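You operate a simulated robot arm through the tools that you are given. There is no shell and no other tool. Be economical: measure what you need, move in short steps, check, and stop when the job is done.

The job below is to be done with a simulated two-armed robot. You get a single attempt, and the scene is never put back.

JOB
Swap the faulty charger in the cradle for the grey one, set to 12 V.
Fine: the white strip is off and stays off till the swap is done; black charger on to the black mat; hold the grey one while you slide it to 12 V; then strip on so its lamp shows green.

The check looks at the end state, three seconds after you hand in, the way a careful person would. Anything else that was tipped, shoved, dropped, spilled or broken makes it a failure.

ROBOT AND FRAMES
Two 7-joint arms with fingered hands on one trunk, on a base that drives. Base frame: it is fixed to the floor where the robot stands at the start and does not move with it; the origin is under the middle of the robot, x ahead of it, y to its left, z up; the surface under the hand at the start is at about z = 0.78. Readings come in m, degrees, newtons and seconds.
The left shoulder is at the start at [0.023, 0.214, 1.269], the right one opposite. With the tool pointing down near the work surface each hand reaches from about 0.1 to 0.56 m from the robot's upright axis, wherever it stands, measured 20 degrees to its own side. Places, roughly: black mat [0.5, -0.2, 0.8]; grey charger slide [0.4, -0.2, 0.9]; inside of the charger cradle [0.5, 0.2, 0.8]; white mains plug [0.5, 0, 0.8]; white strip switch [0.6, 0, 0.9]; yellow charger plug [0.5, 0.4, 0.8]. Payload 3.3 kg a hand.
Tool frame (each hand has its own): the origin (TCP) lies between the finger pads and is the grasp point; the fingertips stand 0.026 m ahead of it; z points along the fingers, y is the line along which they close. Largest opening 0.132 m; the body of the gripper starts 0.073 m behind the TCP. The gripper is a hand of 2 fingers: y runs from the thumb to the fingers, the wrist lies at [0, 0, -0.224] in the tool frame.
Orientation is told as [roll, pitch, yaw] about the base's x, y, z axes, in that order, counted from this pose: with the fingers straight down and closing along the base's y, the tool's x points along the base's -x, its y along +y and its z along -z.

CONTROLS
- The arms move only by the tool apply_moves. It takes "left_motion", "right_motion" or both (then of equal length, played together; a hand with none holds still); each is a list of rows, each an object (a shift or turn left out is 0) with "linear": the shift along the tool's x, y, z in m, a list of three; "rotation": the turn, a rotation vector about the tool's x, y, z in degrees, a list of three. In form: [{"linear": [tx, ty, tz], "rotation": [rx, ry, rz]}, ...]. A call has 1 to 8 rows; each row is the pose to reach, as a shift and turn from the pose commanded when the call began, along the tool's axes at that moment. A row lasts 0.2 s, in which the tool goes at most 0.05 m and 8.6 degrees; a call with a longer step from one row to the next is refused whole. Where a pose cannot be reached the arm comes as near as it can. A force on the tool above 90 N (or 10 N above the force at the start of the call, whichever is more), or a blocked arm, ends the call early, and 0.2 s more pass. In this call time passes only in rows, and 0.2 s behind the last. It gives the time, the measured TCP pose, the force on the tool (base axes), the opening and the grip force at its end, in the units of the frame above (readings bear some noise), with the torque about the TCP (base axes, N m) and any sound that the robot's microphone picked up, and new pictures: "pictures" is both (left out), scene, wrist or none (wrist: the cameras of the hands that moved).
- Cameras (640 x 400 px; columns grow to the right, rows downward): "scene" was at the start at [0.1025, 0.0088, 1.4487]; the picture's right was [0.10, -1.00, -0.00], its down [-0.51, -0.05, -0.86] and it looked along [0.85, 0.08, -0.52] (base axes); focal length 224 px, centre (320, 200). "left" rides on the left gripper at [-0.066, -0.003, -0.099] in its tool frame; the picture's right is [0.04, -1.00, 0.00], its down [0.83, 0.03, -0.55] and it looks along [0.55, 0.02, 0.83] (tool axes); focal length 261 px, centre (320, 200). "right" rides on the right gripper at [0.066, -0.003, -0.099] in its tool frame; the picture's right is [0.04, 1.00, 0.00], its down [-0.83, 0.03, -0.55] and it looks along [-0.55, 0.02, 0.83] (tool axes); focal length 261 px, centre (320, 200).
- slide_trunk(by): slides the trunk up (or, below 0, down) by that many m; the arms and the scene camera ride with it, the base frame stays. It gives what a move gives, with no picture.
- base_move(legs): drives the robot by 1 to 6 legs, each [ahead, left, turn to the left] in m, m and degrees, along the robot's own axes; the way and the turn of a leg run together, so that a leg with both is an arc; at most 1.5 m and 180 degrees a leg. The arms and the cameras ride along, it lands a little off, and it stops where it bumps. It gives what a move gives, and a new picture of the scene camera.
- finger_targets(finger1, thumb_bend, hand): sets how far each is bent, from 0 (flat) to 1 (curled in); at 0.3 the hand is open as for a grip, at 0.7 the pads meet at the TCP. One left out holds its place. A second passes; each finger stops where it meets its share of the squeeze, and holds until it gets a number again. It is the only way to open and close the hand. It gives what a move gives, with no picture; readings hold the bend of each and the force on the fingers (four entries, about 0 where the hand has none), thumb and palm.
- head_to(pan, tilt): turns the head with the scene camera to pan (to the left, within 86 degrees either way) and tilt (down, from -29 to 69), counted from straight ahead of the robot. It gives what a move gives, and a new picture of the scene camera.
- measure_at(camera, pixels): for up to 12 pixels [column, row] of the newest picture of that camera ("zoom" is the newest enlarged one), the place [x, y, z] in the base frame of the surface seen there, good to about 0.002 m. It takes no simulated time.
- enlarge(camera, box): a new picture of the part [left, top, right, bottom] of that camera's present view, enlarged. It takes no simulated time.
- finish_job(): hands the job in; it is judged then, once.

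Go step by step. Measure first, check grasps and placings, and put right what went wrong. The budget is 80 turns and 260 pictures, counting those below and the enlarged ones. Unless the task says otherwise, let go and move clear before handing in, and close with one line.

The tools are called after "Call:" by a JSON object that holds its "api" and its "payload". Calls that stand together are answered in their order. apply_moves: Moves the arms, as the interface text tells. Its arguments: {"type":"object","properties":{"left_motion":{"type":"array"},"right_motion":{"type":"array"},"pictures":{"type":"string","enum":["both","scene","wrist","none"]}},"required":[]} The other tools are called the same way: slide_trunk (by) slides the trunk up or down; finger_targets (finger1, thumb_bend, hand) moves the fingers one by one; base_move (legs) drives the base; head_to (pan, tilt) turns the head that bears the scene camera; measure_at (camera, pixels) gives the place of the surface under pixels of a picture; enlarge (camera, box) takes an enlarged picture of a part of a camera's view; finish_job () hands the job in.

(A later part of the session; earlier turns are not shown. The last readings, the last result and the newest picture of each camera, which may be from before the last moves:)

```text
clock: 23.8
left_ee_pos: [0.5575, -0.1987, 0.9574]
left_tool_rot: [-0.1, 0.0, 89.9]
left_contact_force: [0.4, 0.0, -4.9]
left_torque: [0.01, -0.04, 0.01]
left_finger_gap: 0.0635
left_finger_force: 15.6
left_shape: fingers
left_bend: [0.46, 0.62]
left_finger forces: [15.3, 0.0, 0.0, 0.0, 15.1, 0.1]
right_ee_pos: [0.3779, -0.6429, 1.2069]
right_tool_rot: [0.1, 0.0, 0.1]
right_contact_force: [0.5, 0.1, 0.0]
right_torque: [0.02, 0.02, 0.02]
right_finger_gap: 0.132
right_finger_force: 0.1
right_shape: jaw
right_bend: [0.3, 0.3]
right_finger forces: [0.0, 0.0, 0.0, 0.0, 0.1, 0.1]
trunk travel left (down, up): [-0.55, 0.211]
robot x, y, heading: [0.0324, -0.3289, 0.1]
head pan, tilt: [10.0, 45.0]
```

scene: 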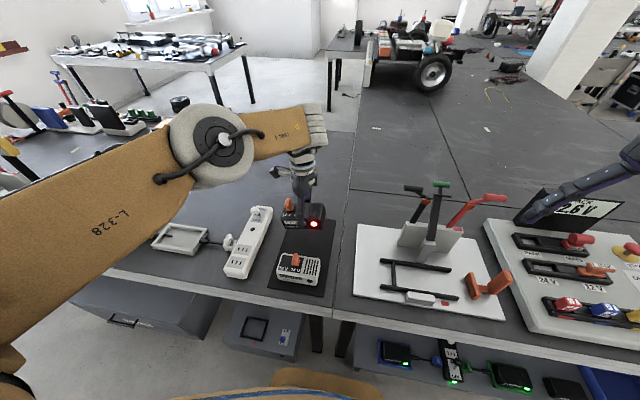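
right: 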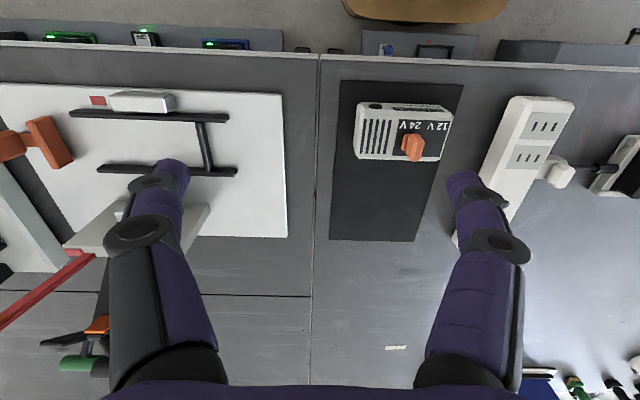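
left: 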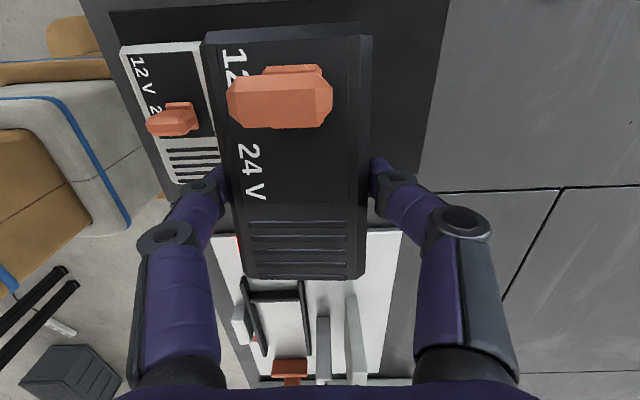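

The black charger hangs over the mat; I measure its edges and those of the grey one to choose the set-down point.

Call:
{"api": "measure_at", "payload": {"camera": "left", "pixels": [[212, 45], [365, 45], [350, 260], [245, 262], [205, 60], [215, 155], [205, 180], [120, 60], [185, 180], [425, 60], [360, 30], [112, 15]]}}

```text
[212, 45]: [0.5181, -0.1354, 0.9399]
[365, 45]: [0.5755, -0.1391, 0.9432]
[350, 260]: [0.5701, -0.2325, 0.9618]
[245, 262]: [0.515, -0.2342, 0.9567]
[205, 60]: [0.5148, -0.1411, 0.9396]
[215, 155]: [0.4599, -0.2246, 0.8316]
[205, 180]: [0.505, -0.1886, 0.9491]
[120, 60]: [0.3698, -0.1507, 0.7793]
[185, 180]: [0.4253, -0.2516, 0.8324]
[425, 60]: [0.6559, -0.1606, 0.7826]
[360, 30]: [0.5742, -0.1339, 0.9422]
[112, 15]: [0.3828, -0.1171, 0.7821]
```

The charger droops about 11° at its +y end, centre (0.545,-0.187). I level it by tilting the hand, shift 0.025 m away from the grey one and go down most of the way.

Call:
{"api": "apply_moves", "payload": {"left_motion": [{"linear": [0.004, -0.012, 0], "rotation": [0, -5.5, 0]}, {"linear": [0.009, -0.025, 0], "rotation": [0, -11, 0]}, {"linear": [0.009, -0.025, 0.03], "rotation": [0, -11, 0]}, {"linear": [0.009, -0.025, 0.06], "rotation": [0, -11, 0]}, {"linear": [0.009, -0.025, 0.085], "rotation": [0, -11, 0]}], "pictures": "both"}}

```text
clock: 25.0
left_ee_pos: [0.5079, -0.1986, 0.8957]
left_tool_rot: [-0.1, -11.0, 89.7]
left_contact_force: [-0.4, -0.6, -3.8]
left_torque: [-0.06, -0.04, 0.04]
left_finger_gap: 0.0638
left_finger_force: 15.5
left_shape: fingers
left_bend: [0.46, 0.62]
left_finger forces: [15.4, 0.0, 0.1, 0.0, 15.0, 0.1]
left hand out of reach, approached as far as the arm can: row 1, 2, 3, 4, 5
right_ee_pos: [0.3785, -0.6397, 1.209]
right_tool_rot: [0.0, 0.1, 0.0]
right_contact_force: [-0.1, 0.5, 0.5]
right_torque: [-0.02, 0.03, 0.0]
right_finger_gap: 0.1317
right_finger_force: 0.2
right_shape: jaw
right_bend: [0.3, 0.3]
right_finger forces: [0.0, 0.1, 0.0, 0.0, 0.0, 0.0]
trunk travel left (down, up): [-0.55, 0.211]
robot x, y, heading: [0.0342, -0.329, 0.0]
head pan, tilt: [10.0, 45.0]
```

scene: 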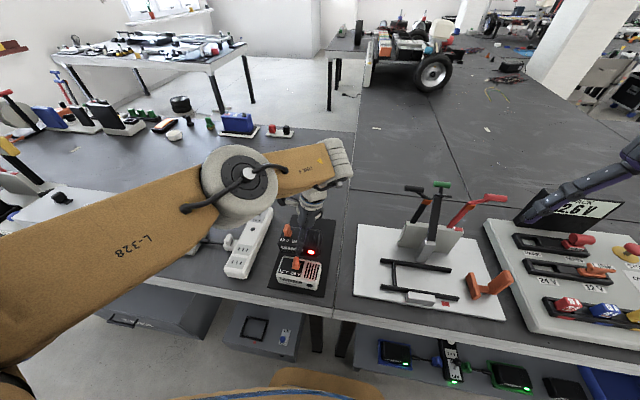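
left: 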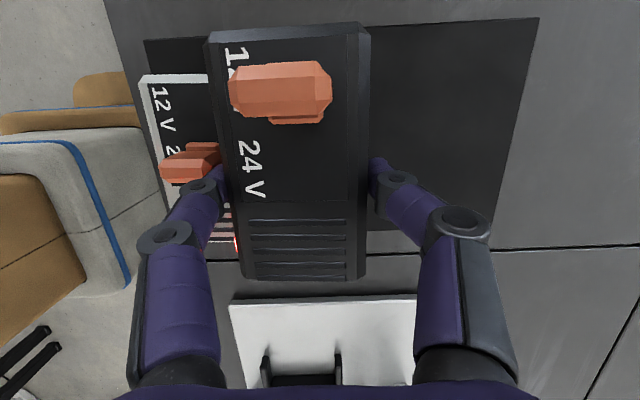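

Tilting cost reach (x fell to 0.508), so I go back up and untilt, then slide the trunk down to gain reach.

Call:
{"api": "apply_moves", "payload": {"left_motion": [{"linear": [0, 0, -0.03]}, {"linear": [0, 0, -0.06], "rotation": [0, 5.5, 0]}, {"linear": [0, 0, -0.09], "rotation": [0, 11, 0]}, {"linear": [0, 0, -0.12], "rotation": [0, 11, 0]}, {"linear": [0, 0, -0.15], "rotation": [0, 11, 0]}], "right_motion": [{"linear": [0, 0, -0.02]}, {"linear": [0, 0, -0.04]}, {"linear": [0, 0, -0.05]}, {"linear": [0, 0, -0.05]}, {"linear": [0, 0, -0.05]}], "pictures": "none"}}

Call:
{"api": "slide_trunk", "payload": {"by": -0.12}}

```text
clock: 26.2
left_ee_pos: [0.5091, -0.2257, 1.0455]
left_tool_rot: [-0.1, 0.0, 89.9]
left_contact_force: [0.3, -0.3, -3.9]
left_torque: [-0.02, -0.05, -0.03]
left_finger_gap: 0.0635
left_finger_force: 15.2
left_shape: fingers
left_bend: [0.46, 0.62]
left_finger forces: [15.3, 0.0, 0.1, 0.1, 14.9, 0.0]
right_ee_pos: [0.377, -0.6399, 1.2592]
right_tool_rot: [0.0, -0.1, 0.1]
right_contact_force: [0.0, 0.0, -0.4]
right_torque: [-0.05, -0.04, -0.01]
right_finger_gap: 0.1319
right_finger_force: 0.2
right_shape: jaw
right_bend: [0.3, 0.3]
right_finger forces: [0.1, 0.1, 0.0, 0.0, 0.1, 0.1]
trunk travel left (down, up): [-0.55, 0.211]
robot x, y, heading: [0.032, -0.3302, 0.2]
head pan, tilt: [10.0, 45.0]
```

```text
clock: 27.7
left_ee_pos: [0.5087, -0.226, 0.9256]
left_tool_rot: [-0.1, 0.1, 89.8]
left_contact_force: [-0.6, 0.4, -4.2]
left_torque: [-0.03, -0.08, 0.02]
left_finger_gap: 0.0637
left_finger_force: 15.3
left_shape: fingers
left_bend: [0.46, 0.62]
left_finger forces: [15.2, 0.0, 0.0, 0.0, 15.0, 0.0]
right_ee_pos: [0.3784, -0.6403, 1.1387]
right_tool_rot: [0.0, -0.1, 0.0]
right_contact_force: [0.3, -0.4, 1.2]
right_torque: [-0.01, 0.02, 0.0]
right_finger_gap: 0.1318
right_finger_force: 0.1
right_shape: jaw
right_bend: [0.3, 0.3]
right_finger forces: [0.0, 0.0, 0.1, 0.1, 0.0, 0.0]
trunk travel left (down, up): [-0.43, 0.331]
robot x, y, heading: [0.0352, -0.333, -0.0]
head pan, tilt: [10.0, 45.0]
```

Hand now at (0.509,-0.226,0.926). I move out to x≈0.577 at this height and look.

Call:
{"api": "apply_moves", "payload": {"left_motion": [{"linear": [-0.009, -0.034, 0]}, {"linear": [-0.018, -0.068, 0]}], "pictures": "wrist"}}

```text
clock: 28.3
left_ee_pos: [0.5539, -0.2142, 0.9253]
left_tool_rot: [-0.1, 0.2, 89.9]
left_contact_force: [-0.2, -0.2, -5.3]
left_torque: [-0.02, -0.01, -0.01]
left_finger_gap: 0.0631
left_finger_force: 15.0
left_shape: fingers
left_bend: [0.46, 0.62]
left_finger forces: [15.1, 0.1, 0.1, 0.0, 14.8, 0.0]
left hand out of reach, approached as far as the arm can: row 2
right_ee_pos: [0.3774, -0.6396, 1.1385]
right_tool_rot: [0.1, -0.1, 0.0]
right_contact_force: [-0.3, -0.2, -0.1]
right_torque: [-0.02, 0.0, -0.02]
right_finger_gap: 0.1321
right_finger_force: 0.2
right_shape: jaw
right_bend: [0.3, 0.3]
right_finger forces: [0.1, 0.1, 0.0, 0.0, 0.0, 0.0]
trunk travel left (down, up): [-0.43, 0.331]
robot x, y, heading: [0.0302, -0.3281, 0.1]
head pan, tilt: [10.0, 45.0]
```

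left: 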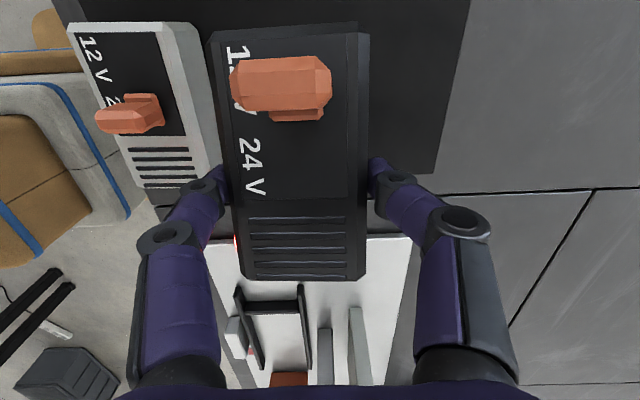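

Reach ends at x≈0.554, which is enough: the charger (centre x≈0.54) clears the grey one (edge 0.473). I lower straight down to near contact.

Call:
{"api": "apply_moves", "payload": {"left_motion": [{"linear": [0, 0, 0.03]}, {"linear": [0, 0, 0.055]}, {"linear": [0, 0, 0.065]}], "pictures": "both"}}

```text
clock: 29.1
left_ee_pos: [0.5542, -0.214, 0.8584]
left_tool_rot: [-0.1, 0.0, 89.9]
left_contact_force: [-0.6, -0.5, -5.1]
left_torque: [-0.03, -0.07, -0.02]
left_finger_gap: 0.0635
left_finger_force: 14.9
left_shape: fingers
left_bend: [0.46, 0.62]
left_finger forces: [15.1, 0.1, 0.0, 0.1, 14.9, 0.1]
right_ee_pos: [0.3788, -0.6398, 1.1386]
right_tool_rot: [0.0, -0.1, 0.0]
right_contact_force: [-0.6, 0.2, -0.4]
right_torque: [-0.01, 0.0, 0.05]
right_finger_gap: 0.132
right_finger_force: 0.0
right_shape: jaw
right_bend: [0.3, 0.3]
right_finger forces: [0.0, 0.0, 0.0, 0.0, 0.0, 0.0]
trunk travel left (down, up): [-0.43, 0.331]
robot x, y, heading: [0.0323, -0.3319, 0.2]
head pan, tilt: [10.0, 45.0]
```

scene: 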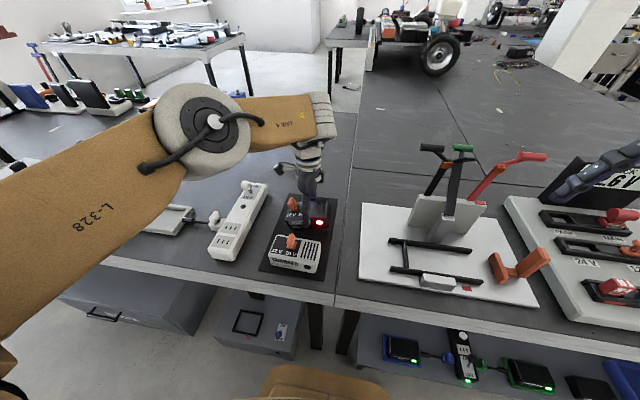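
left: 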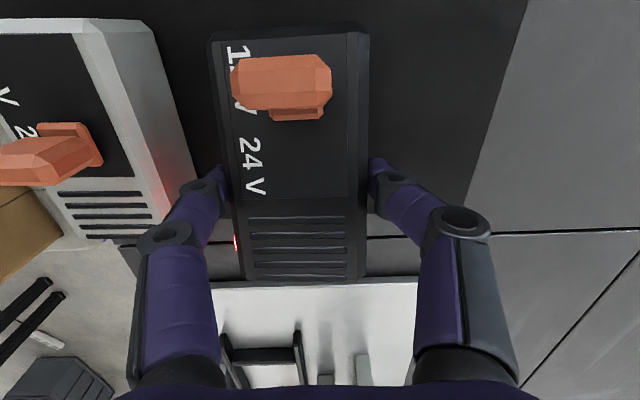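

Just above the mat, clear of the grey charger. I go down in small steps until contact.

Call:
{"api": "apply_moves", "payload": {"left_motion": [{"linear": [0, 0, 0.005]}, {"linear": [0, 0, 0.01]}, {"linear": [0, 0, 0.014]}, {"linear": [0, 0, 0.017]}], "pictures": "wrist"}}

Call:
{"api": "measure_at", "payload": {"camera": "left", "pixels": [[225, 45], [350, 45], [345, 265], [250, 265]]}}

```text
clock: 30.1
left_ee_pos: [0.5535, -0.2141, 0.8422]
left_tool_rot: [-0.1, 0.1, 90.0]
left_contact_force: [0.0, 0.1, -3.1]
left_torque: [0.07, 0.02, 0.01]
left_finger_gap: 0.0637
left_finger_force: 14.8
left_shape: fingers
left_bend: [0.46, 0.62]
left_finger forces: [15.1, 0.0, 0.0, 0.0, 15.1, 0.1]
right_ee_pos: [0.3778, -0.6412, 1.136]
right_tool_rot: [0.0, -0.1, 0.1]
right_contact_force: [-0.3, 0.5, 0.6]
right_torque: [-0.02, -0.01, -0.01]
right_finger_gap: 0.132
right_finger_force: 0.1
right_shape: jaw
right_bend: [0.3, 0.3]
right_finger forces: [0.1, 0.1, 0.1, 0.1, 0.0, 0.0]
trunk travel left (down, up): [-0.43, 0.331]
robot x, y, heading: [0.0337, -0.3319, 0.1]
head pan, tilt: [10.0, 45.0]
```

left: 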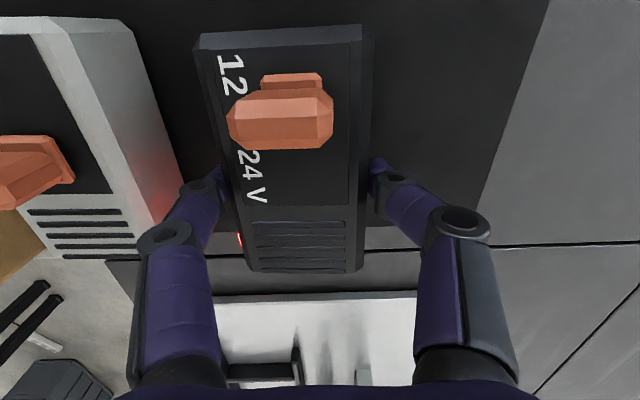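

```text
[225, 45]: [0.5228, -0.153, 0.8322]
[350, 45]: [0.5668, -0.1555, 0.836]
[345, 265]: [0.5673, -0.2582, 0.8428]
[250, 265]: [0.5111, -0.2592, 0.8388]
```

Contact has begun and it is levelling (0.834 vs 0.841). A few millimetres more, then open slightly.

Call:
{"api": "apply_moves", "payload": {"left_motion": [{"linear": [0, 0, 0.003]}, {"linear": [0, 0, 0.007]}], "pictures": "none"}}

Call:
{"api": "finger_targets", "payload": {"hand": "left", "finger1": 0.4, "thumb_bend": 0.5}}

Call:
{"api": "apply_moves", "payload": {"left_motion": [{"linear": [0, 0, -0.01]}, {"linear": [0, 0, -0.03]}, {"linear": [0, 0, -0.06]}, {"linear": [0, 0, -0.1]}, {"linear": [0, 0, -0.14]}], "pictures": "both"}}

```text
clock: 30.7
left_ee_pos: [0.5539, -0.2151, 0.8362]
left_tool_rot: [-0.2, 0.0, 90.0]
left_contact_force: [2.5, -0.2, 7.3]
left_torque: [0.09, 0.35, 0.0]
left_finger_gap: 0.0631
left_finger_force: 15.2
left_shape: fingers
left_bend: [0.46, 0.62]
left_finger forces: [14.1, 0.0, 0.1, 0.1, 16.9, 0.0]
right_ee_pos: [0.3776, -0.6421, 1.1381]
right_tool_rot: [0.0, -0.1, 0.1]
right_contact_force: [1.3, -0.3, 0.2]
right_torque: [0.03, -0.01, -0.01]
right_finger_gap: 0.132
right_finger_force: 0.0
right_shape: jaw
right_bend: [0.3, 0.3]
right_finger forces: [0.1, 0.0, 0.0, 0.0, 0.0, 0.0]
trunk travel left (down, up): [-0.43, 0.331]
robot x, y, heading: [0.035, -0.3307, -0.1]
head pan, tilt: [10.0, 45.0]
```

```text
clock: 31.7
left_ee_pos: [0.5533, -0.2158, 0.8361]
left_tool_rot: [-0.2, -0.1, 89.9]
left_contact_force: [0.6, -1.0, 0.3]
left_torque: [-0.01, 0.01, 0.02]
left_finger_gap: 0.0826
left_finger_force: 0.1
left_shape: fingers
left_bend: [0.4, 0.5]
left_finger forces: [0.0, 0.0, 0.1, 0.0, 0.1, 0.0]
right_ee_pos: [0.3771, -0.6402, 1.138]
right_tool_rot: [0.1, 0.0, 0.0]
right_contact_force: [0.1, -0.3, -0.8]
right_torque: [0.04, 0.02, -0.03]
right_finger_gap: 0.1318
right_finger_force: 0.1
right_shape: jaw
right_bend: [0.3, 0.3]
right_finger forces: [0.0, 0.0, 0.0, 0.1, 0.0, 0.0]
trunk travel left (down, up): [-0.43, 0.331]
robot x, y, heading: [0.038, -0.3294, 0.3]
head pan, tilt: [10.0, 45.0]
```

```text
clock: 32.9
left_ee_pos: [0.5465, -0.2203, 0.9746]
left_tool_rot: [-0.1, 0.0, 89.8]
left_contact_force: [0.6, 0.0, -0.2]
left_torque: [0.01, -0.02, -0.01]
left_finger_gap: 0.0828
left_finger_force: 0.1
left_shape: fingers
left_bend: [0.4, 0.5]
left_finger forces: [0.0, 0.0, 0.1, 0.0, 0.0, 0.1]
left hand out of reach, approached as far as the arm can: row 5
right_ee_pos: [0.377, -0.641, 1.1374]
right_tool_rot: [0.0, -0.1, -0.1]
right_contact_force: [0.8, 0.6, 0.4]
right_torque: [-0.01, 0.0, 0.04]
right_finger_gap: 0.1319
right_finger_force: 0.0
right_shape: jaw
right_bend: [0.3, 0.3]
right_finger forces: [0.0, 0.0, 0.1, 0.1, 0.0, 0.0]
trunk travel left (down, up): [-0.43, 0.331]
robot x, y, heading: [0.0329, -0.3293, -0.1]
head pan, tilt: [10.0, 45.0]
```

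scene: 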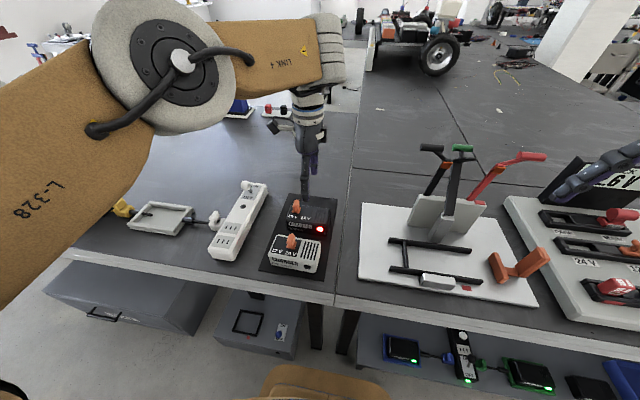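
left: 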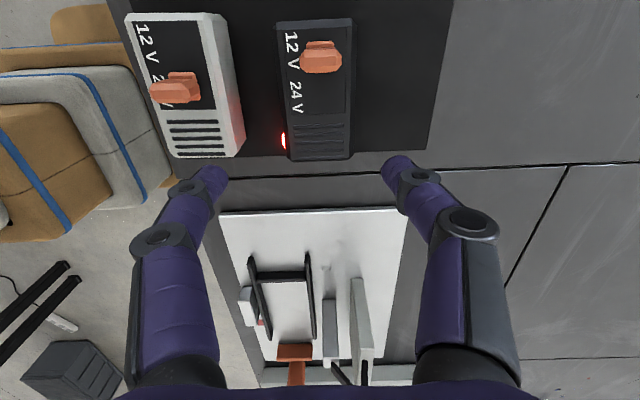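

The black charger lies flat on the mat beside the grey one, both inside the mat. Now I measure both for gripping the grey with the left hand at its +y end while the right pushes the knob to 12 V.

Call:
{"api": "finger_targets", "payload": {"hand": "left", "finger1": 0.42, "thumb_bend": 0.42}}

Call:
{"api": "measure_at", "payload": {"camera": "left", "pixels": [[280, 40], [293, 150], [340, 145], [200, 20], [228, 140], [182, 150], [135, 25], [180, 82], [170, 95], [195, 75], [240, 150], [345, 25]]}}

Call:
{"api": "measure_at", "payload": {"camera": "scene", "pixels": [[432, 147], [464, 148], [535, 157], [440, 210], [440, 280], [410, 270], [500, 265], [545, 255], [292, 236], [290, 247], [310, 225], [322, 240]]}}

Call:
{"api": "enlarge", "payload": {"camera": "scene", "box": [200, 180, 360, 300]}}

```text
clock: 33.9
left_ee_pos: [0.5466, -0.2195, 0.9735]
left_tool_rot: [-0.1, 0.1, 89.9]
left_contact_force: [-0.5, -0.8, 0.3]
left_torque: [0.02, 0.06, 0.01]
left_finger_gap: 0.094
left_finger_force: 0.1
left_shape: fingers
left_bend: [0.42, 0.42]
left_finger forces: [0.0, 0.0, 0.0, 0.0, 0.0, 0.0]
right_ee_pos: [0.3779, -0.6401, 1.1378]
right_tool_rot: [-0.1, -0.1, 0.0]
right_contact_force: [0.0, 0.0, 0.6]
right_torque: [-0.01, 0.0, 0.0]
right_finger_gap: 0.1319
right_finger_force: 0.0
right_shape: jaw
right_bend: [0.3, 0.3]
right_finger forces: [0.0, 0.1, 0.0, 0.1, 0.0, 0.0]
trunk travel left (down, up): [-0.43, 0.331]
robot x, y, heading: [0.033, -0.3316, 0.4]
head pan, tilt: [10.0, 45.0]
```

```text
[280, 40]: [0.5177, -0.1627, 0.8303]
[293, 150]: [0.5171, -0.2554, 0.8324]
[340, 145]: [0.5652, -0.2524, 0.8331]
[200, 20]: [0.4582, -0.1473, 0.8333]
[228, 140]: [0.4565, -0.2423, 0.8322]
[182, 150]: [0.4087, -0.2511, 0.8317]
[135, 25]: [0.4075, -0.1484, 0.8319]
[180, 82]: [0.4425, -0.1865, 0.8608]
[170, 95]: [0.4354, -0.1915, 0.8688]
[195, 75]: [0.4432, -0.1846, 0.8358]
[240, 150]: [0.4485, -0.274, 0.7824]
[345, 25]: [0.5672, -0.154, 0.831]
```

```text
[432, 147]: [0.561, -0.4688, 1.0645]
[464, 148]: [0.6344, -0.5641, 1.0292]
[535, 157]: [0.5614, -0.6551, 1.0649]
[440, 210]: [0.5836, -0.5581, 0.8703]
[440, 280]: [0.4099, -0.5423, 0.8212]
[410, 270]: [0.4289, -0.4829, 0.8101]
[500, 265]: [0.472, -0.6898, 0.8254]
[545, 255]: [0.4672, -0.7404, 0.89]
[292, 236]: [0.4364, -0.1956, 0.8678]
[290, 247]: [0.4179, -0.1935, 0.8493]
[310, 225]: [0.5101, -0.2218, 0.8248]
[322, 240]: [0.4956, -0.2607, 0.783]
```

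```text
3.33 times, centred on (280, 240) of scene
```

zoom: 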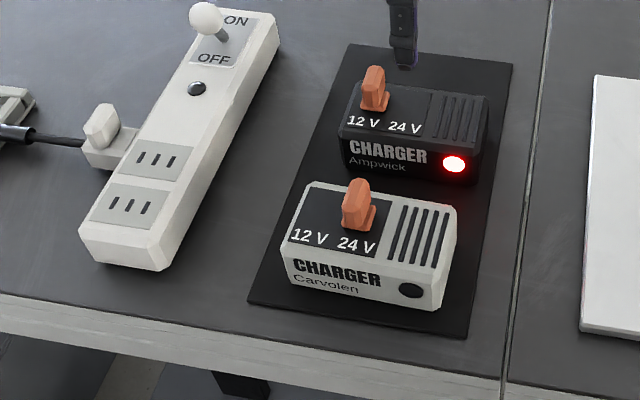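

The grey's centre is (0.440,-0.20), knob at (0.438,-0.195). I move the left hand over its +y end at (0.440,-0.165) and go partly down.

Call:
{"api": "apply_moves", "payload": {"left_motion": [{"linear": [-0.015, 0.035, 0]}, {"linear": [-0.035, 0.07, 0]}, {"linear": [-0.0545, 0.1066, 0]}, {"linear": [-0.0545, 0.1066, 0.04]}, {"linear": [-0.0545, 0.1066, 0.075]}], "pictures": "wrist"}}

```text
clock: 35.1
left_ee_pos: [0.4401, -0.1647, 0.8996]
left_tool_rot: [-0.1, 0.1, 89.9]
left_contact_force: [0.0, 0.3, -0.6]
left_torque: [0.0, 0.03, 0.0]
left_finger_gap: 0.0937
left_finger_force: 0.1
left_shape: fingers
left_bend: [0.42, 0.42]
left_finger forces: [0.0, 0.0, 0.0, 0.0, 0.0, 0.0]
right_ee_pos: [0.3763, -0.6387, 1.1381]
right_tool_rot: [0.0, -0.1, 0.2]
right_contact_force: [0.5, -0.4, -0.2]
right_torque: [-0.01, 0.0, 0.0]
right_finger_gap: 0.1319
right_finger_force: 0.1
right_shape: jaw
right_bend: [0.3, 0.3]
right_finger forces: [0.0, 0.0, 0.1, 0.0, 0.0, 0.0]
trunk travel left (down, up): [-0.43, 0.331]
robot x, y, heading: [0.0354, -0.3301, 0.2]
head pan, tilt: [10.0, 45.0]
```

left: 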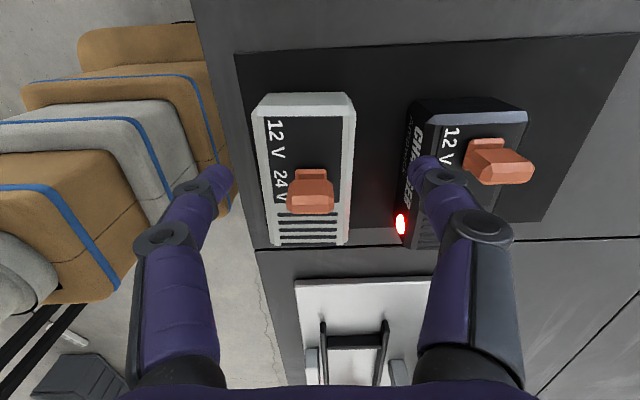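

The far fingertip passes close to the black charger, so I narrow the opening a little and then lower to the grip height.

Call:
{"api": "finger_targets", "payload": {"hand": "left", "finger1": 0.45, "thumb_bend": 0.45}}

Call:
{"api": "apply_moves", "payload": {"left_motion": [{"linear": [0, 0, 0.02]}, {"linear": [0, 0, 0.04]}, {"linear": [0, 0, 0.055]}, {"linear": [0, 0, 0.067]}], "pictures": "both"}}

```text
clock: 36.1
left_ee_pos: [0.4394, -0.1657, 0.9]
left_tool_rot: [-0.2, -0.1, 89.9]
left_contact_force: [0.3, -0.4, -0.2]
left_torque: [0.02, 0.01, 0.06]
left_finger_gap: 0.0841
left_finger_force: 0.2
left_shape: fingers
left_bend: [0.45, 0.45]
left_finger forces: [0.1, 0.0, 0.1, 0.0, 0.0, 0.0]
right_ee_pos: [0.3776, -0.6402, 1.1379]
right_tool_rot: [0.0, -0.1, 0.0]
right_contact_force: [-0.1, -0.6, -0.2]
right_torque: [0.02, 0.0, 0.02]
right_finger_gap: 0.1318
right_finger_force: 0.1
right_shape: jaw
right_bend: [0.3, 0.3]
right_finger forces: [0.0, 0.0, 0.0, 0.0, 0.1, 0.1]
trunk travel left (down, up): [-0.43, 0.331]
robot x, y, heading: [0.035, -0.3335, 0.2]
head pan, tilt: [10.0, 45.0]
```

```text
clock: 37.1
left_ee_pos: [0.4408, -0.165, 0.8331]
left_tool_rot: [-0.1, 0.0, 89.9]
left_contact_force: [-1.3, -0.9, 0.6]
left_torque: [-0.03, 0.08, 0.01]
left_finger_gap: 0.0858
left_finger_force: 0.5
left_shape: fingers
left_bend: [0.44, 0.45]
left_finger forces: [1.0, 0.0, 0.0, 0.1, 0.0, 0.0]
right_ee_pos: [0.378, -0.6401, 1.1381]
right_tool_rot: [0.0, -0.1, 0.0]
right_contact_force: [0.0, 0.4, 0.8]
right_torque: [0.0, 0.01, -0.02]
right_finger_gap: 0.1317
right_finger_force: 0.0
right_shape: jaw
right_bend: [0.3, 0.3]
right_finger forces: [0.0, 0.1, 0.0, 0.1, 0.1, 0.1]
trunk travel left (down, up): [-0.43, 0.331]
robot x, y, heading: [0.0384, -0.3283, 0.2]
head pan, tilt: [10.0, 45.0]
```

scene: 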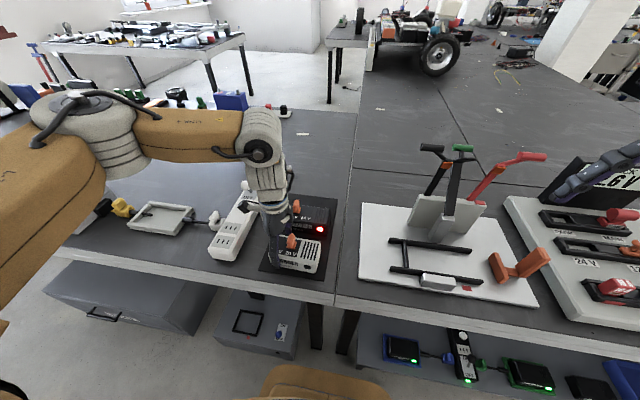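
left: 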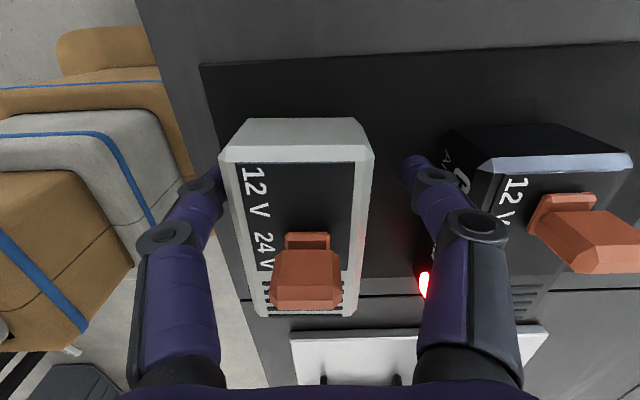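

The near finger lightly touches the grey charger. I close both fingers to hold it.

Call:
{"api": "finger_targets", "payload": {"hand": "left", "finger1": 0.6, "thumb_bend": 0.6}}

Call:
{"api": "finger_targets", "payload": {"hand": "right", "finger1": 0.7, "thumb_bend": 0.7}}

Call:
{"api": "head_to", "payload": {"pan": 20, "tilt": 50}}

```text
clock: 38.1
left_ee_pos: [0.4404, -0.1651, 0.8327]
left_tool_rot: [-0.1, 0.1, 89.9]
left_contact_force: [0.3, -0.2, -0.1]
left_torque: [0.02, -0.01, -0.08]
left_finger_gap: 0.0646
left_finger_force: 8.8
left_shape: fingers
left_bend: [0.49, 0.56]
left_finger forces: [8.2, 0.0, 0.0, 0.0, 9.0, 0.1]
right_ee_pos: [0.3781, -0.639, 1.1379]
right_tool_rot: [0.0, -0.1, 0.1]
right_contact_force: [-0.6, 0.0, -0.3]
right_torque: [-0.02, 0.01, 0.0]
right_finger_gap: 0.132
right_finger_force: 0.0
right_shape: jaw
right_bend: [0.3, 0.3]
right_finger forces: [0.1, 0.0, 0.0, 0.0, 0.0, 0.0]
trunk travel left (down, up): [-0.43, 0.331]
robot x, y, heading: [0.0315, -0.3307, 0.1]
head pan, tilt: [10.0, 45.0]
```

```text
clock: 39.1
left_ee_pos: [0.4401, -0.1648, 0.8332]
left_tool_rot: [-0.1, 0.0, 89.9]
left_contact_force: [1.8, -0.1, -0.4]
left_torque: [0.02, -0.05, -0.02]
left_finger_gap: 0.0646
left_finger_force: 8.5
left_shape: fingers
left_bend: [0.49, 0.56]
left_finger forces: [8.2, 0.0, 0.1, 0.0, 9.0, 0.1]
right_ee_pos: [0.3784, -0.641, 1.1376]
right_tool_rot: [-0.1, -0.1, 0.0]
right_contact_force: [0.4, -0.1, 0.0]
right_torque: [0.01, 0.02, -0.02]
right_finger_gap: 0.002
right_finger_force: 0.1
right_shape: fingers
right_bend: [0.7, 0.7]
right_finger forces: [0.1, 0.1, 0.0, 0.0, 0.0, 0.0]
trunk travel left (down, up): [-0.43, 0.331]
robot x, y, heading: [0.0328, -0.3353, 0.3]
head pan, tilt: [10.0, 45.0]
```

```text
clock: 39.8
left_ee_pos: [0.4404, -0.1645, 0.8339]
left_tool_rot: [0.0, 0.0, 89.9]
left_contact_force: [1.5, -0.2, -0.3]
left_torque: [0.0, 0.0, -0.03]
left_finger_gap: 0.0646
left_finger_force: 8.7
left_shape: fingers
left_bend: [0.49, 0.56]
left_finger forces: [8.1, 0.0, 0.0, 0.0, 9.0, 0.1]
right_ee_pos: [0.3788, -0.6403, 1.1387]
right_tool_rot: [0.0, -0.1, 0.1]
right_contact_force: [-0.3, 0.4, 0.2]
right_torque: [-0.02, 0.0, -0.02]
right_finger_gap: 0.0021
right_finger_force: 0.1
right_shape: fingers
right_bend: [0.7, 0.7]
right_finger forces: [0.0, 0.0, 0.0, 0.1, 0.0, 0.0]
trunk travel left (down, up): [-0.43, 0.331]
robot x, y, heading: [0.0349, -0.3307, 0.2]
head pan, tilt: [20.0, 50.0]
```

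scene: 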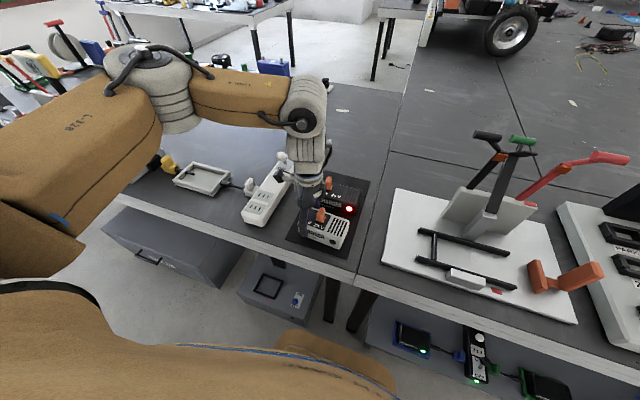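

Grey is gripped (gap 0.065, ~8.5 N) and the right fingers are closed. I bring the right hand to a staging pose beside it, tilted about 40° so the fingertips point down and to +y.

Call:
{"api": "apply_moves", "payload": {"right_motion": [{"linear": [-0.007, 0.035, 0.01], "rotation": [-5, 0, 0]}, {"linear": [-0.014, 0.07, 0.02], "rotation": [-10, 0, 0]}, {"linear": [-0.021, 0.105, 0.04], "rotation": [-15, 0, 0]}, {"linear": [-0.028, 0.14, 0.06], "rotation": [-20, 0, 0]}, {"linear": [-0.035, 0.175, 0.085], "rotation": [-25, 0, 0]}, {"linear": [-0.042, 0.21, 0.11], "rotation": [-30, 0, 0]}, {"linear": [-0.05, 0.245, 0.135], "rotation": [-35, 0, 0]}, {"linear": [-0.059, 0.28, 0.158], "rotation": [-40, 0, 0]}], "pictures": "both"}}

```text
clock: 41.6
left_ee_pos: [0.4404, -0.1661, 0.833]
left_tool_rot: [-0.1, 0.0, 89.9]
left_contact_force: [-0.1, 0.6, -0.4]
left_torque: [-0.02, 0.0, -0.02]
left_finger_gap: 0.0644
left_finger_force: 8.7
left_shape: fingers
left_bend: [0.49, 0.56]
left_finger forces: [9.0, 0.0, 0.0, 0.0, 8.8, 0.0]
right_ee_pos: [0.4376, -0.3593, 0.9805]
right_tool_rot: [40.1, -0.1, 0.0]
right_contact_force: [-1.1, 0.0, 1.1]
right_torque: [-0.01, 0.04, 0.0]
right_finger_gap: 0.002
right_finger_force: 0.0
right_shape: fingers
right_bend: [0.7, 0.7]
right_finger forces: [0.0, 0.0, 0.0, 0.0, 0.0, 0.1]
trunk travel left (down, up): [-0.43, 0.331]
robot x, y, heading: [0.0378, -0.3326, 0.0]
head pan, tilt: [20.0, 50.0]
```

scene: 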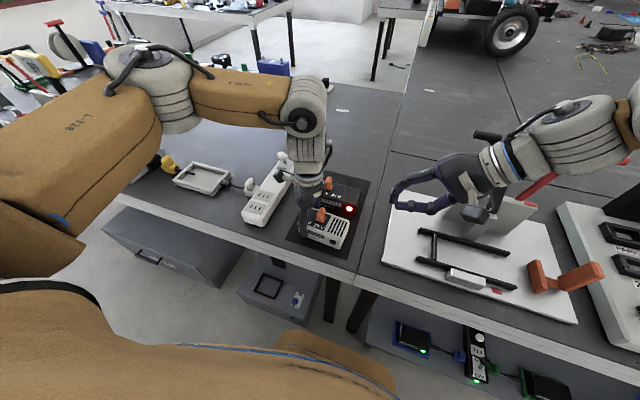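
right: 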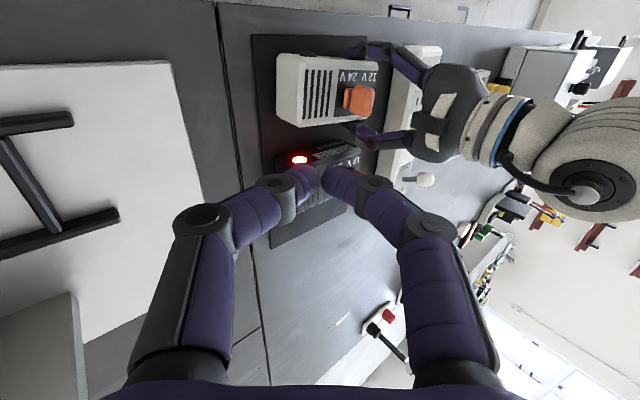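

Both hands look well placed, but the knuckles are wide, so I steepen the tilt to 60° for clearance under the left palm and come nearer.

Call:
{"api": "apply_moves", "payload": {"right_motion": [{"linear": [0, 0, 0.02], "rotation": [-7, 0, 0]}, {"linear": [0, 0, 0.04], "rotation": [-14, 0, 0]}, {"linear": [0, 0.0007, 0.065], "rotation": [-20, 0, 0]}, {"linear": [0, 0.0014, 0.09], "rotation": [-20, 0, 0]}, {"linear": [0, 0.0014, 0.1056], "rotation": [-20, 0, 0]}], "pictures": "both"}}

```text
clock: 42.8
left_ee_pos: [0.4412, -0.1646, 0.8338]
left_tool_rot: [-0.1, 0.1, 89.9]
left_contact_force: [-0.3, -0.1, 0.3]
left_torque: [0.0, -0.02, 0.0]
left_finger_gap: 0.0644
left_finger_force: 8.8
left_shape: fingers
left_bend: [0.49, 0.56]
left_finger forces: [8.9, 0.0, 0.0, 0.0, 8.7, 0.0]
right_ee_pos: [0.4365, -0.2911, 0.9008]
right_tool_rot: [60.0, -0.1, -0.1]
right_contact_force: [0.5, 0.0, 0.2]
right_torque: [-0.01, 0.02, -0.01]
right_finger_gap: 0.0021
right_finger_force: 0.0
right_shape: fingers
right_bend: [0.7, 0.7]
right_finger forces: [0.0, 0.1, 0.0, 0.0, 0.0, 0.0]
trunk travel left (down, up): [-0.43, 0.331]
robot x, y, heading: [0.0333, -0.3293, 0.0]
head pan, tilt: [20.0, 50.0]
```

scene: 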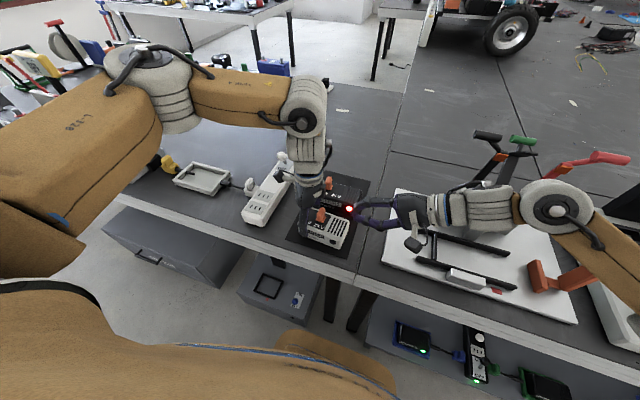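
right: 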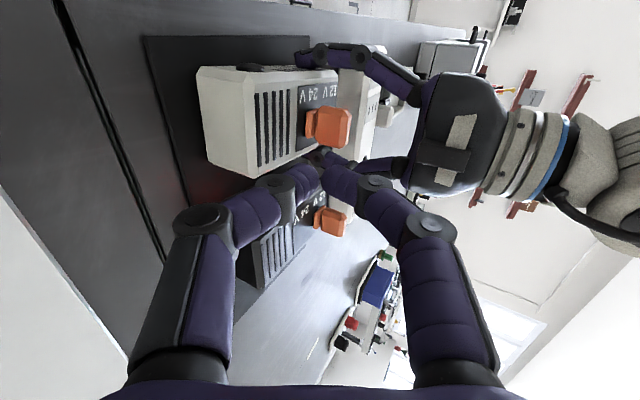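

Clear of everything. I check the knob location and the clearance of the right gripper's underside over the board.

Call:
{"api": "measure_at", "payload": {"camera": "right", "pixels": [[318, 125], [345, 110], [340, 145], [325, 112], [322, 142], [300, 125]]}}

Call:
{"api": "measure_at", "payload": {"camera": "scene", "pixels": [[412, 250], [380, 228], [425, 235], [445, 235], [480, 230], [540, 232]]}}

```text
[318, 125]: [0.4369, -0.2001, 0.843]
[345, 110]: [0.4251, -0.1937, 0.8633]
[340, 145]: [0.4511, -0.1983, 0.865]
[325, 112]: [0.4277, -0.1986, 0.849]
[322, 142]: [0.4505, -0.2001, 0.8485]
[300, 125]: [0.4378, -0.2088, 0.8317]
```

```text
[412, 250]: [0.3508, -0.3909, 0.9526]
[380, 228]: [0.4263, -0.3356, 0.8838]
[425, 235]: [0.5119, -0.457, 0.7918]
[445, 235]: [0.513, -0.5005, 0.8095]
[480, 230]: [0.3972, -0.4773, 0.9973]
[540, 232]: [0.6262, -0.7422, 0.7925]
```

The knob's -y face is at y≈-0.200. I go to just short of it.

Call:
{"api": "apply_moves", "payload": {"right_motion": [{"linear": [0, -0.001, 0.03]}, {"linear": [0, -0.0024, 0.05]}, {"linear": [0, -0.0024, 0.0638]}], "pictures": "both"}}

Call:
{"api": "enlarge", "payload": {"camera": "scene", "box": [270, 150, 390, 270]}}

```text
clock: 43.6
left_ee_pos: [0.4399, -0.1652, 0.8335]
left_tool_rot: [-0.1, 0.2, 89.9]
left_contact_force: [-1.5, 0.3, 0.4]
left_torque: [-0.01, -0.01, 0.0]
left_finger_gap: 0.0644
left_finger_force: 8.7
left_shape: fingers
left_bend: [0.49, 0.56]
left_finger forces: [8.8, 0.0, 0.0, 0.1, 8.5, 0.0]
right_ee_pos: [0.4366, -0.2369, 0.8661]
right_tool_rot: [60.1, -0.1, 0.0]
right_contact_force: [0.5, 0.0, -0.4]
right_torque: [0.0, 0.05, 0.01]
right_finger_gap: 0.0019
right_finger_force: 0.1
right_shape: fingers
right_bend: [0.7, 0.7]
right_finger forces: [0.0, 0.1, 0.0, 0.1, 0.1, 0.0]
trunk travel left (down, up): [-0.43, 0.331]
robot x, y, heading: [0.0366, -0.3337, 0.2]
head pan, tilt: [20.0, 50.0]
```

scene: 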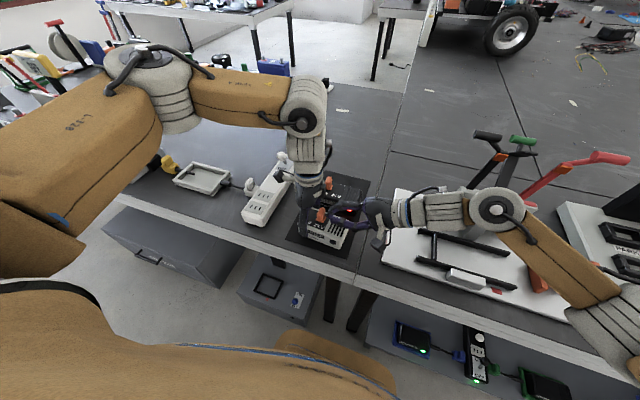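
right: 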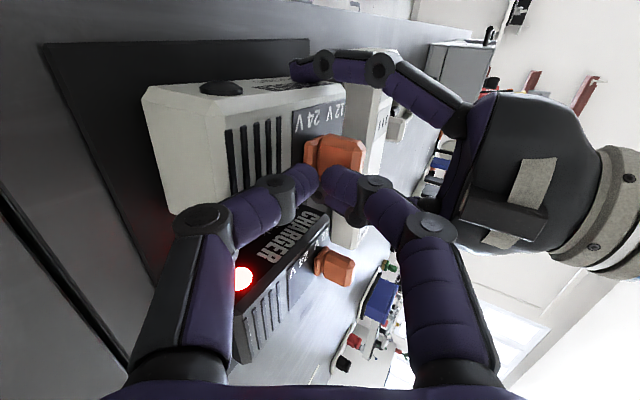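

```text
3.33 times, centred on (330, 210) of scene
```

zoom: 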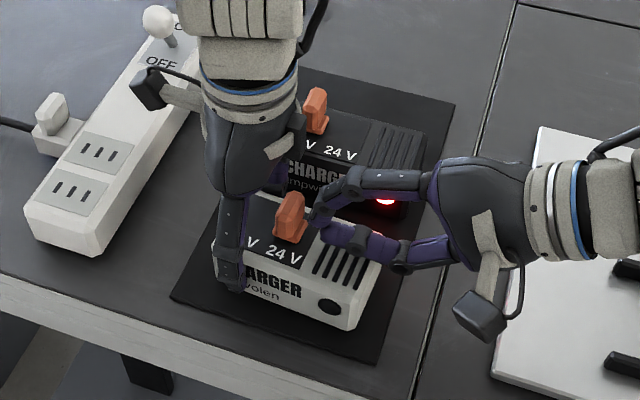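

The fingertips are right behind the knob with clearance to the left hand. I push along +y in small steps.

Call:
{"api": "apply_moves", "payload": {"right_motion": [{"linear": [0, 0.003, 0.0052]}, {"linear": [0, 0.006, 0.0104]}, {"linear": [0, 0.009, 0.0156]}, {"linear": [0, 0.012, 0.0208]}, {"linear": [0, 0.015, 0.026]}, {"linear": [0, 0.017, 0.0295]}], "pictures": "both"}}

Call:
{"api": "enlarge", "payload": {"camera": "scene", "box": [270, 150, 390, 270]}}

```text
clock: 45.0
left_ee_pos: [0.4386, -0.1661, 0.8328]
left_tool_rot: [-0.1, 0.2, 89.9]
left_contact_force: [0.0, -0.3, 0.0]
left_torque: [0.01, -0.04, 0.0]
left_finger_gap: 0.0646
left_finger_force: 8.2
left_shape: fingers
left_bend: [0.49, 0.56]
left_finger forces: [8.8, 0.0, 0.0, 0.0, 8.7, 0.1]
right_ee_pos: [0.4366, -0.2019, 0.8654]
right_tool_rot: [60.0, 0.0, 0.1]
right_contact_force: [-0.3, 1.1, -0.3]
right_torque: [0.0, 0.0, 0.02]
right_finger_gap: 0.0014
right_finger_force: 0.0
right_shape: fingers
right_bend: [0.7, 0.7]
right_finger forces: [0.0, 0.1, 0.0, 0.0, 0.0, 0.0]
trunk travel left (down, up): [-0.43, 0.331]
robot x, y, heading: [0.0353, -0.3294, -0.0]
head pan, tilt: [20.0, 50.0]
```

scene: 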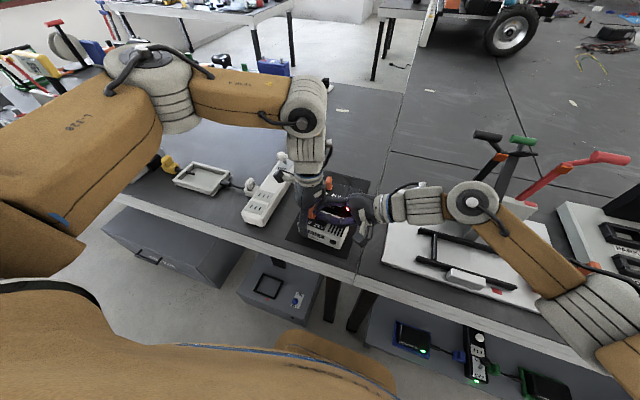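
right: 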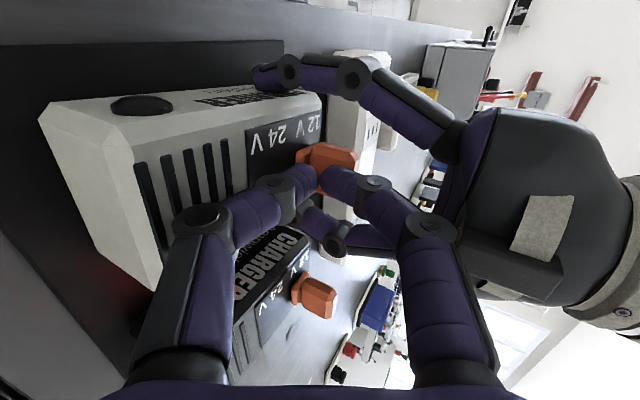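

```text
3.33 times, centred on (330, 210) of scene
```

zoom: 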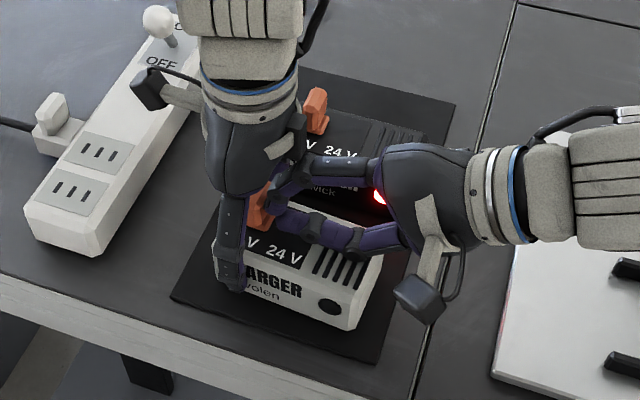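

The knob has moved about 25 mm without resistance and is over "12 V" now. I push a few millimetres more to reach the stop.

Call:
{"api": "apply_moves", "payload": {"right_motion": [{"linear": [0, 0.001, 0.0017]}, {"linear": [0, 0.002, 0.0035]}, {"linear": [0, 0.003, 0.0052]}], "pictures": "none"}}

```text
clock: 45.8
left_ee_pos: [0.4396, -0.1662, 0.8321]
left_tool_rot: [-0.2, -0.1, 89.8]
left_contact_force: [0.7, 3.8, -0.4]
left_torque: [0.12, 0.03, -0.01]
left_finger_gap: 0.0647
left_finger_force: 8.6
left_shape: fingers
left_bend: [0.49, 0.56]
left_finger forces: [8.7, 0.1, 0.1, 0.1, 8.8, 0.0]
right_ee_pos: [0.437, -0.1983, 0.8661]
right_tool_rot: [60.0, -0.1, 0.0]
right_contact_force: [-0.6, -5.4, 1.9]
right_torque: [0.01, 0.01, 0.03]
right_finger_gap: 0.0
right_finger_force: 3.1
right_shape: fingers
right_bend: [0.71, 0.7]
right_finger forces: [6.0, 0.0, 0.0, 0.1, 0.0, 0.0]
trunk travel left (down, up): [-0.43, 0.331]
robot x, y, heading: [0.035, -0.3315, 0.2]
head pan, tilt: [20.0, 50.0]
```

The resistance rose to 5 N: the knob is against its 12 V stop. I retract the right hand along its own axis.

Call:
{"api": "apply_moves", "payload": {"right_motion": [{"linear": [0, 0, -0.02]}, {"linear": [0, 0, -0.05]}, {"linear": [0, 0, -0.09]}, {"linear": [0, 0, -0.13]}, {"linear": [0, 0.02, -0.17]}, {"linear": [0, 0.06, -0.19]}, {"linear": [0, 0.1, -0.21]}], "pictures": "both"}}

Call:
{"api": "enlarge", "payload": {"camera": "scene", "box": [270, 150, 390, 270]}}

```text
clock: 47.4
left_ee_pos: [0.4412, -0.1654, 0.8328]
left_tool_rot: [-0.1, 0.0, 89.8]
left_contact_force: [-0.5, -0.3, 0.4]
left_torque: [0.01, 0.0, -0.02]
left_finger_gap: 0.0645
left_finger_force: 8.9
left_shape: fingers
left_bend: [0.49, 0.56]
left_finger forces: [8.9, 0.1, 0.1, 0.0, 8.6, 0.1]
right_ee_pos: [0.4369, -0.3288, 1.0569]
right_tool_rot: [60.0, 0.0, 0.0]
right_contact_force: [-0.5, -0.6, -0.7]
right_torque: [0.01, -0.01, 0.02]
right_finger_gap: 0.0014
right_finger_force: 0.1
right_shape: fingers
right_bend: [0.7, 0.7]
right_finger forces: [0.1, 0.0, 0.1, 0.1, 0.0, 0.0]
trunk travel left (down, up): [-0.43, 0.331]
robot x, y, heading: [0.0354, -0.3304, 0.1]
head pan, tilt: [20.0, 50.0]
```

scene: 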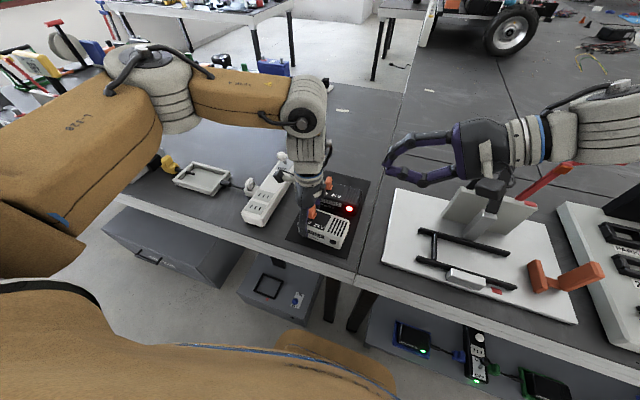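
right: 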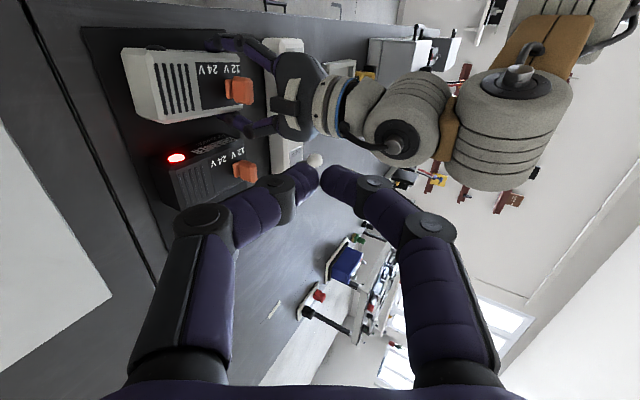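

```text
3.33 times, centred on (330, 210) of scene
```

zoom: 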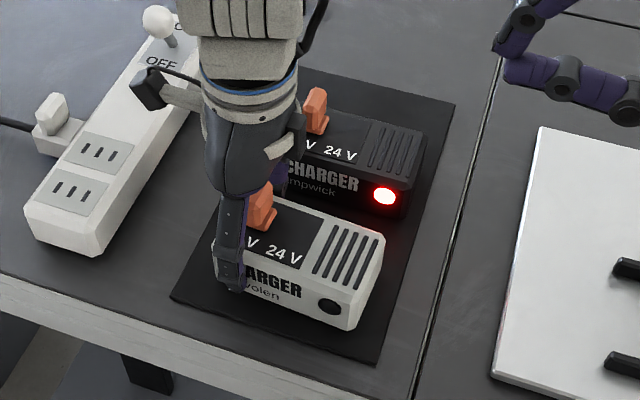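

The grey now shows its knob at 12 V. I open slightly, rise, and shift the left hand to the charger's middle for a balanced carry.

Call:
{"api": "finger_targets", "payload": {"hand": "left", "finger1": 0.45, "thumb_bend": 0.49}}

Call:
{"api": "apply_moves", "payload": {"left_motion": [{"linear": [0, 0, -0.02]}, {"linear": [0, 0, -0.05]}, {"linear": [0.02, 0.005, -0.06]}, {"linear": [0.035, 0.005, -0.06]}], "pictures": "wrist"}}

Call:
{"api": "measure_at", "payload": {"camera": "left", "pixels": [[240, 120], [345, 120], [300, 110], [300, 290], [300, 180]]}}

```text
clock: 48.4
left_ee_pos: [0.4396, -0.1651, 0.8336]
left_tool_rot: [-0.1, 0.1, 89.9]
left_contact_force: [0.7, -0.1, 0.3]
left_torque: [0.03, -0.01, -0.03]
left_finger_gap: 0.076
left_finger_force: 0.1
left_shape: fingers
left_bend: [0.45, 0.49]
left_finger forces: [0.1, 0.1, 0.0, 0.0, 0.1, 0.1]
right_ee_pos: [0.4369, -0.3304, 1.0565]
right_tool_rot: [60.0, -0.1, 0.0]
right_contact_force: [-0.4, 0.4, 0.3]
right_torque: [0.02, -0.01, -0.02]
right_finger_gap: 0.0015
right_finger_force: 0.1
right_shape: fingers
right_bend: [0.7, 0.7]
right_finger forces: [0.0, 0.1, 0.1, 0.0, 0.0, 0.0]
trunk travel left (down, up): [-0.43, 0.331]
robot x, y, heading: [0.0332, -0.3295, 0.1]
head pan, tilt: [20.0, 50.0]
```

```text
clock: 49.4
left_ee_pos: [0.4365, -0.2, 0.8939]
left_tool_rot: [0.0, -0.1, 89.8]
left_contact_force: [0.5, 0.7, -0.9]
left_torque: [-0.01, 0.0, -0.02]
left_finger_gap: 0.0762
left_finger_force: 0.0
left_shape: fingers
left_bend: [0.45, 0.49]
left_finger forces: [0.0, 0.0, 0.1, 0.0, 0.0, 0.1]
right_ee_pos: [0.4371, -0.3304, 1.0564]
right_tool_rot: [60.0, -0.1, 0.1]
right_contact_force: [0.0, 0.7, 1.1]
right_torque: [0.0, 0.0, 0.02]
right_finger_gap: 0.0016
right_finger_force: 0.1
right_shape: fingers
right_bend: [0.7, 0.7]
right_finger forces: [0.0, 0.0, 0.1, 0.0, 0.1, 0.2]
trunk travel left (down, up): [-0.43, 0.331]
robot x, y, heading: [0.0354, -0.3329, 0.2]
head pan, tilt: [20.0, 50.0]
```

left: 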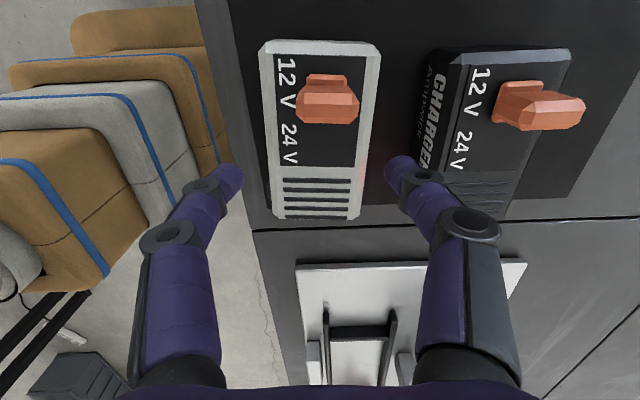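

```text
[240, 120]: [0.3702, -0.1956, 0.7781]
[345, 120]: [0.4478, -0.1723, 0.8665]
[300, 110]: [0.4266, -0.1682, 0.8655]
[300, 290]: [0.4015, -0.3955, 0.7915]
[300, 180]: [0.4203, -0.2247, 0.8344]
```

Knob at y≈-0.168 over "12 V". I confirm the charger's outline to centre the grip.

Call:
{"api": "measure_at", "payload": {"camera": "left", "pixels": [[272, 55], [362, 58], [282, 212], [352, 212], [320, 48], [230, 178], [395, 170]]}}

```text
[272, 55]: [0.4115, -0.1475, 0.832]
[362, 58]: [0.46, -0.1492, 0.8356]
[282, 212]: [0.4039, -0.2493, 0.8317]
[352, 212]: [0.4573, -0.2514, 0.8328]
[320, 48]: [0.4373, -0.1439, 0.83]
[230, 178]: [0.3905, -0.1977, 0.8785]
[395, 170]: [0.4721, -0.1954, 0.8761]
```

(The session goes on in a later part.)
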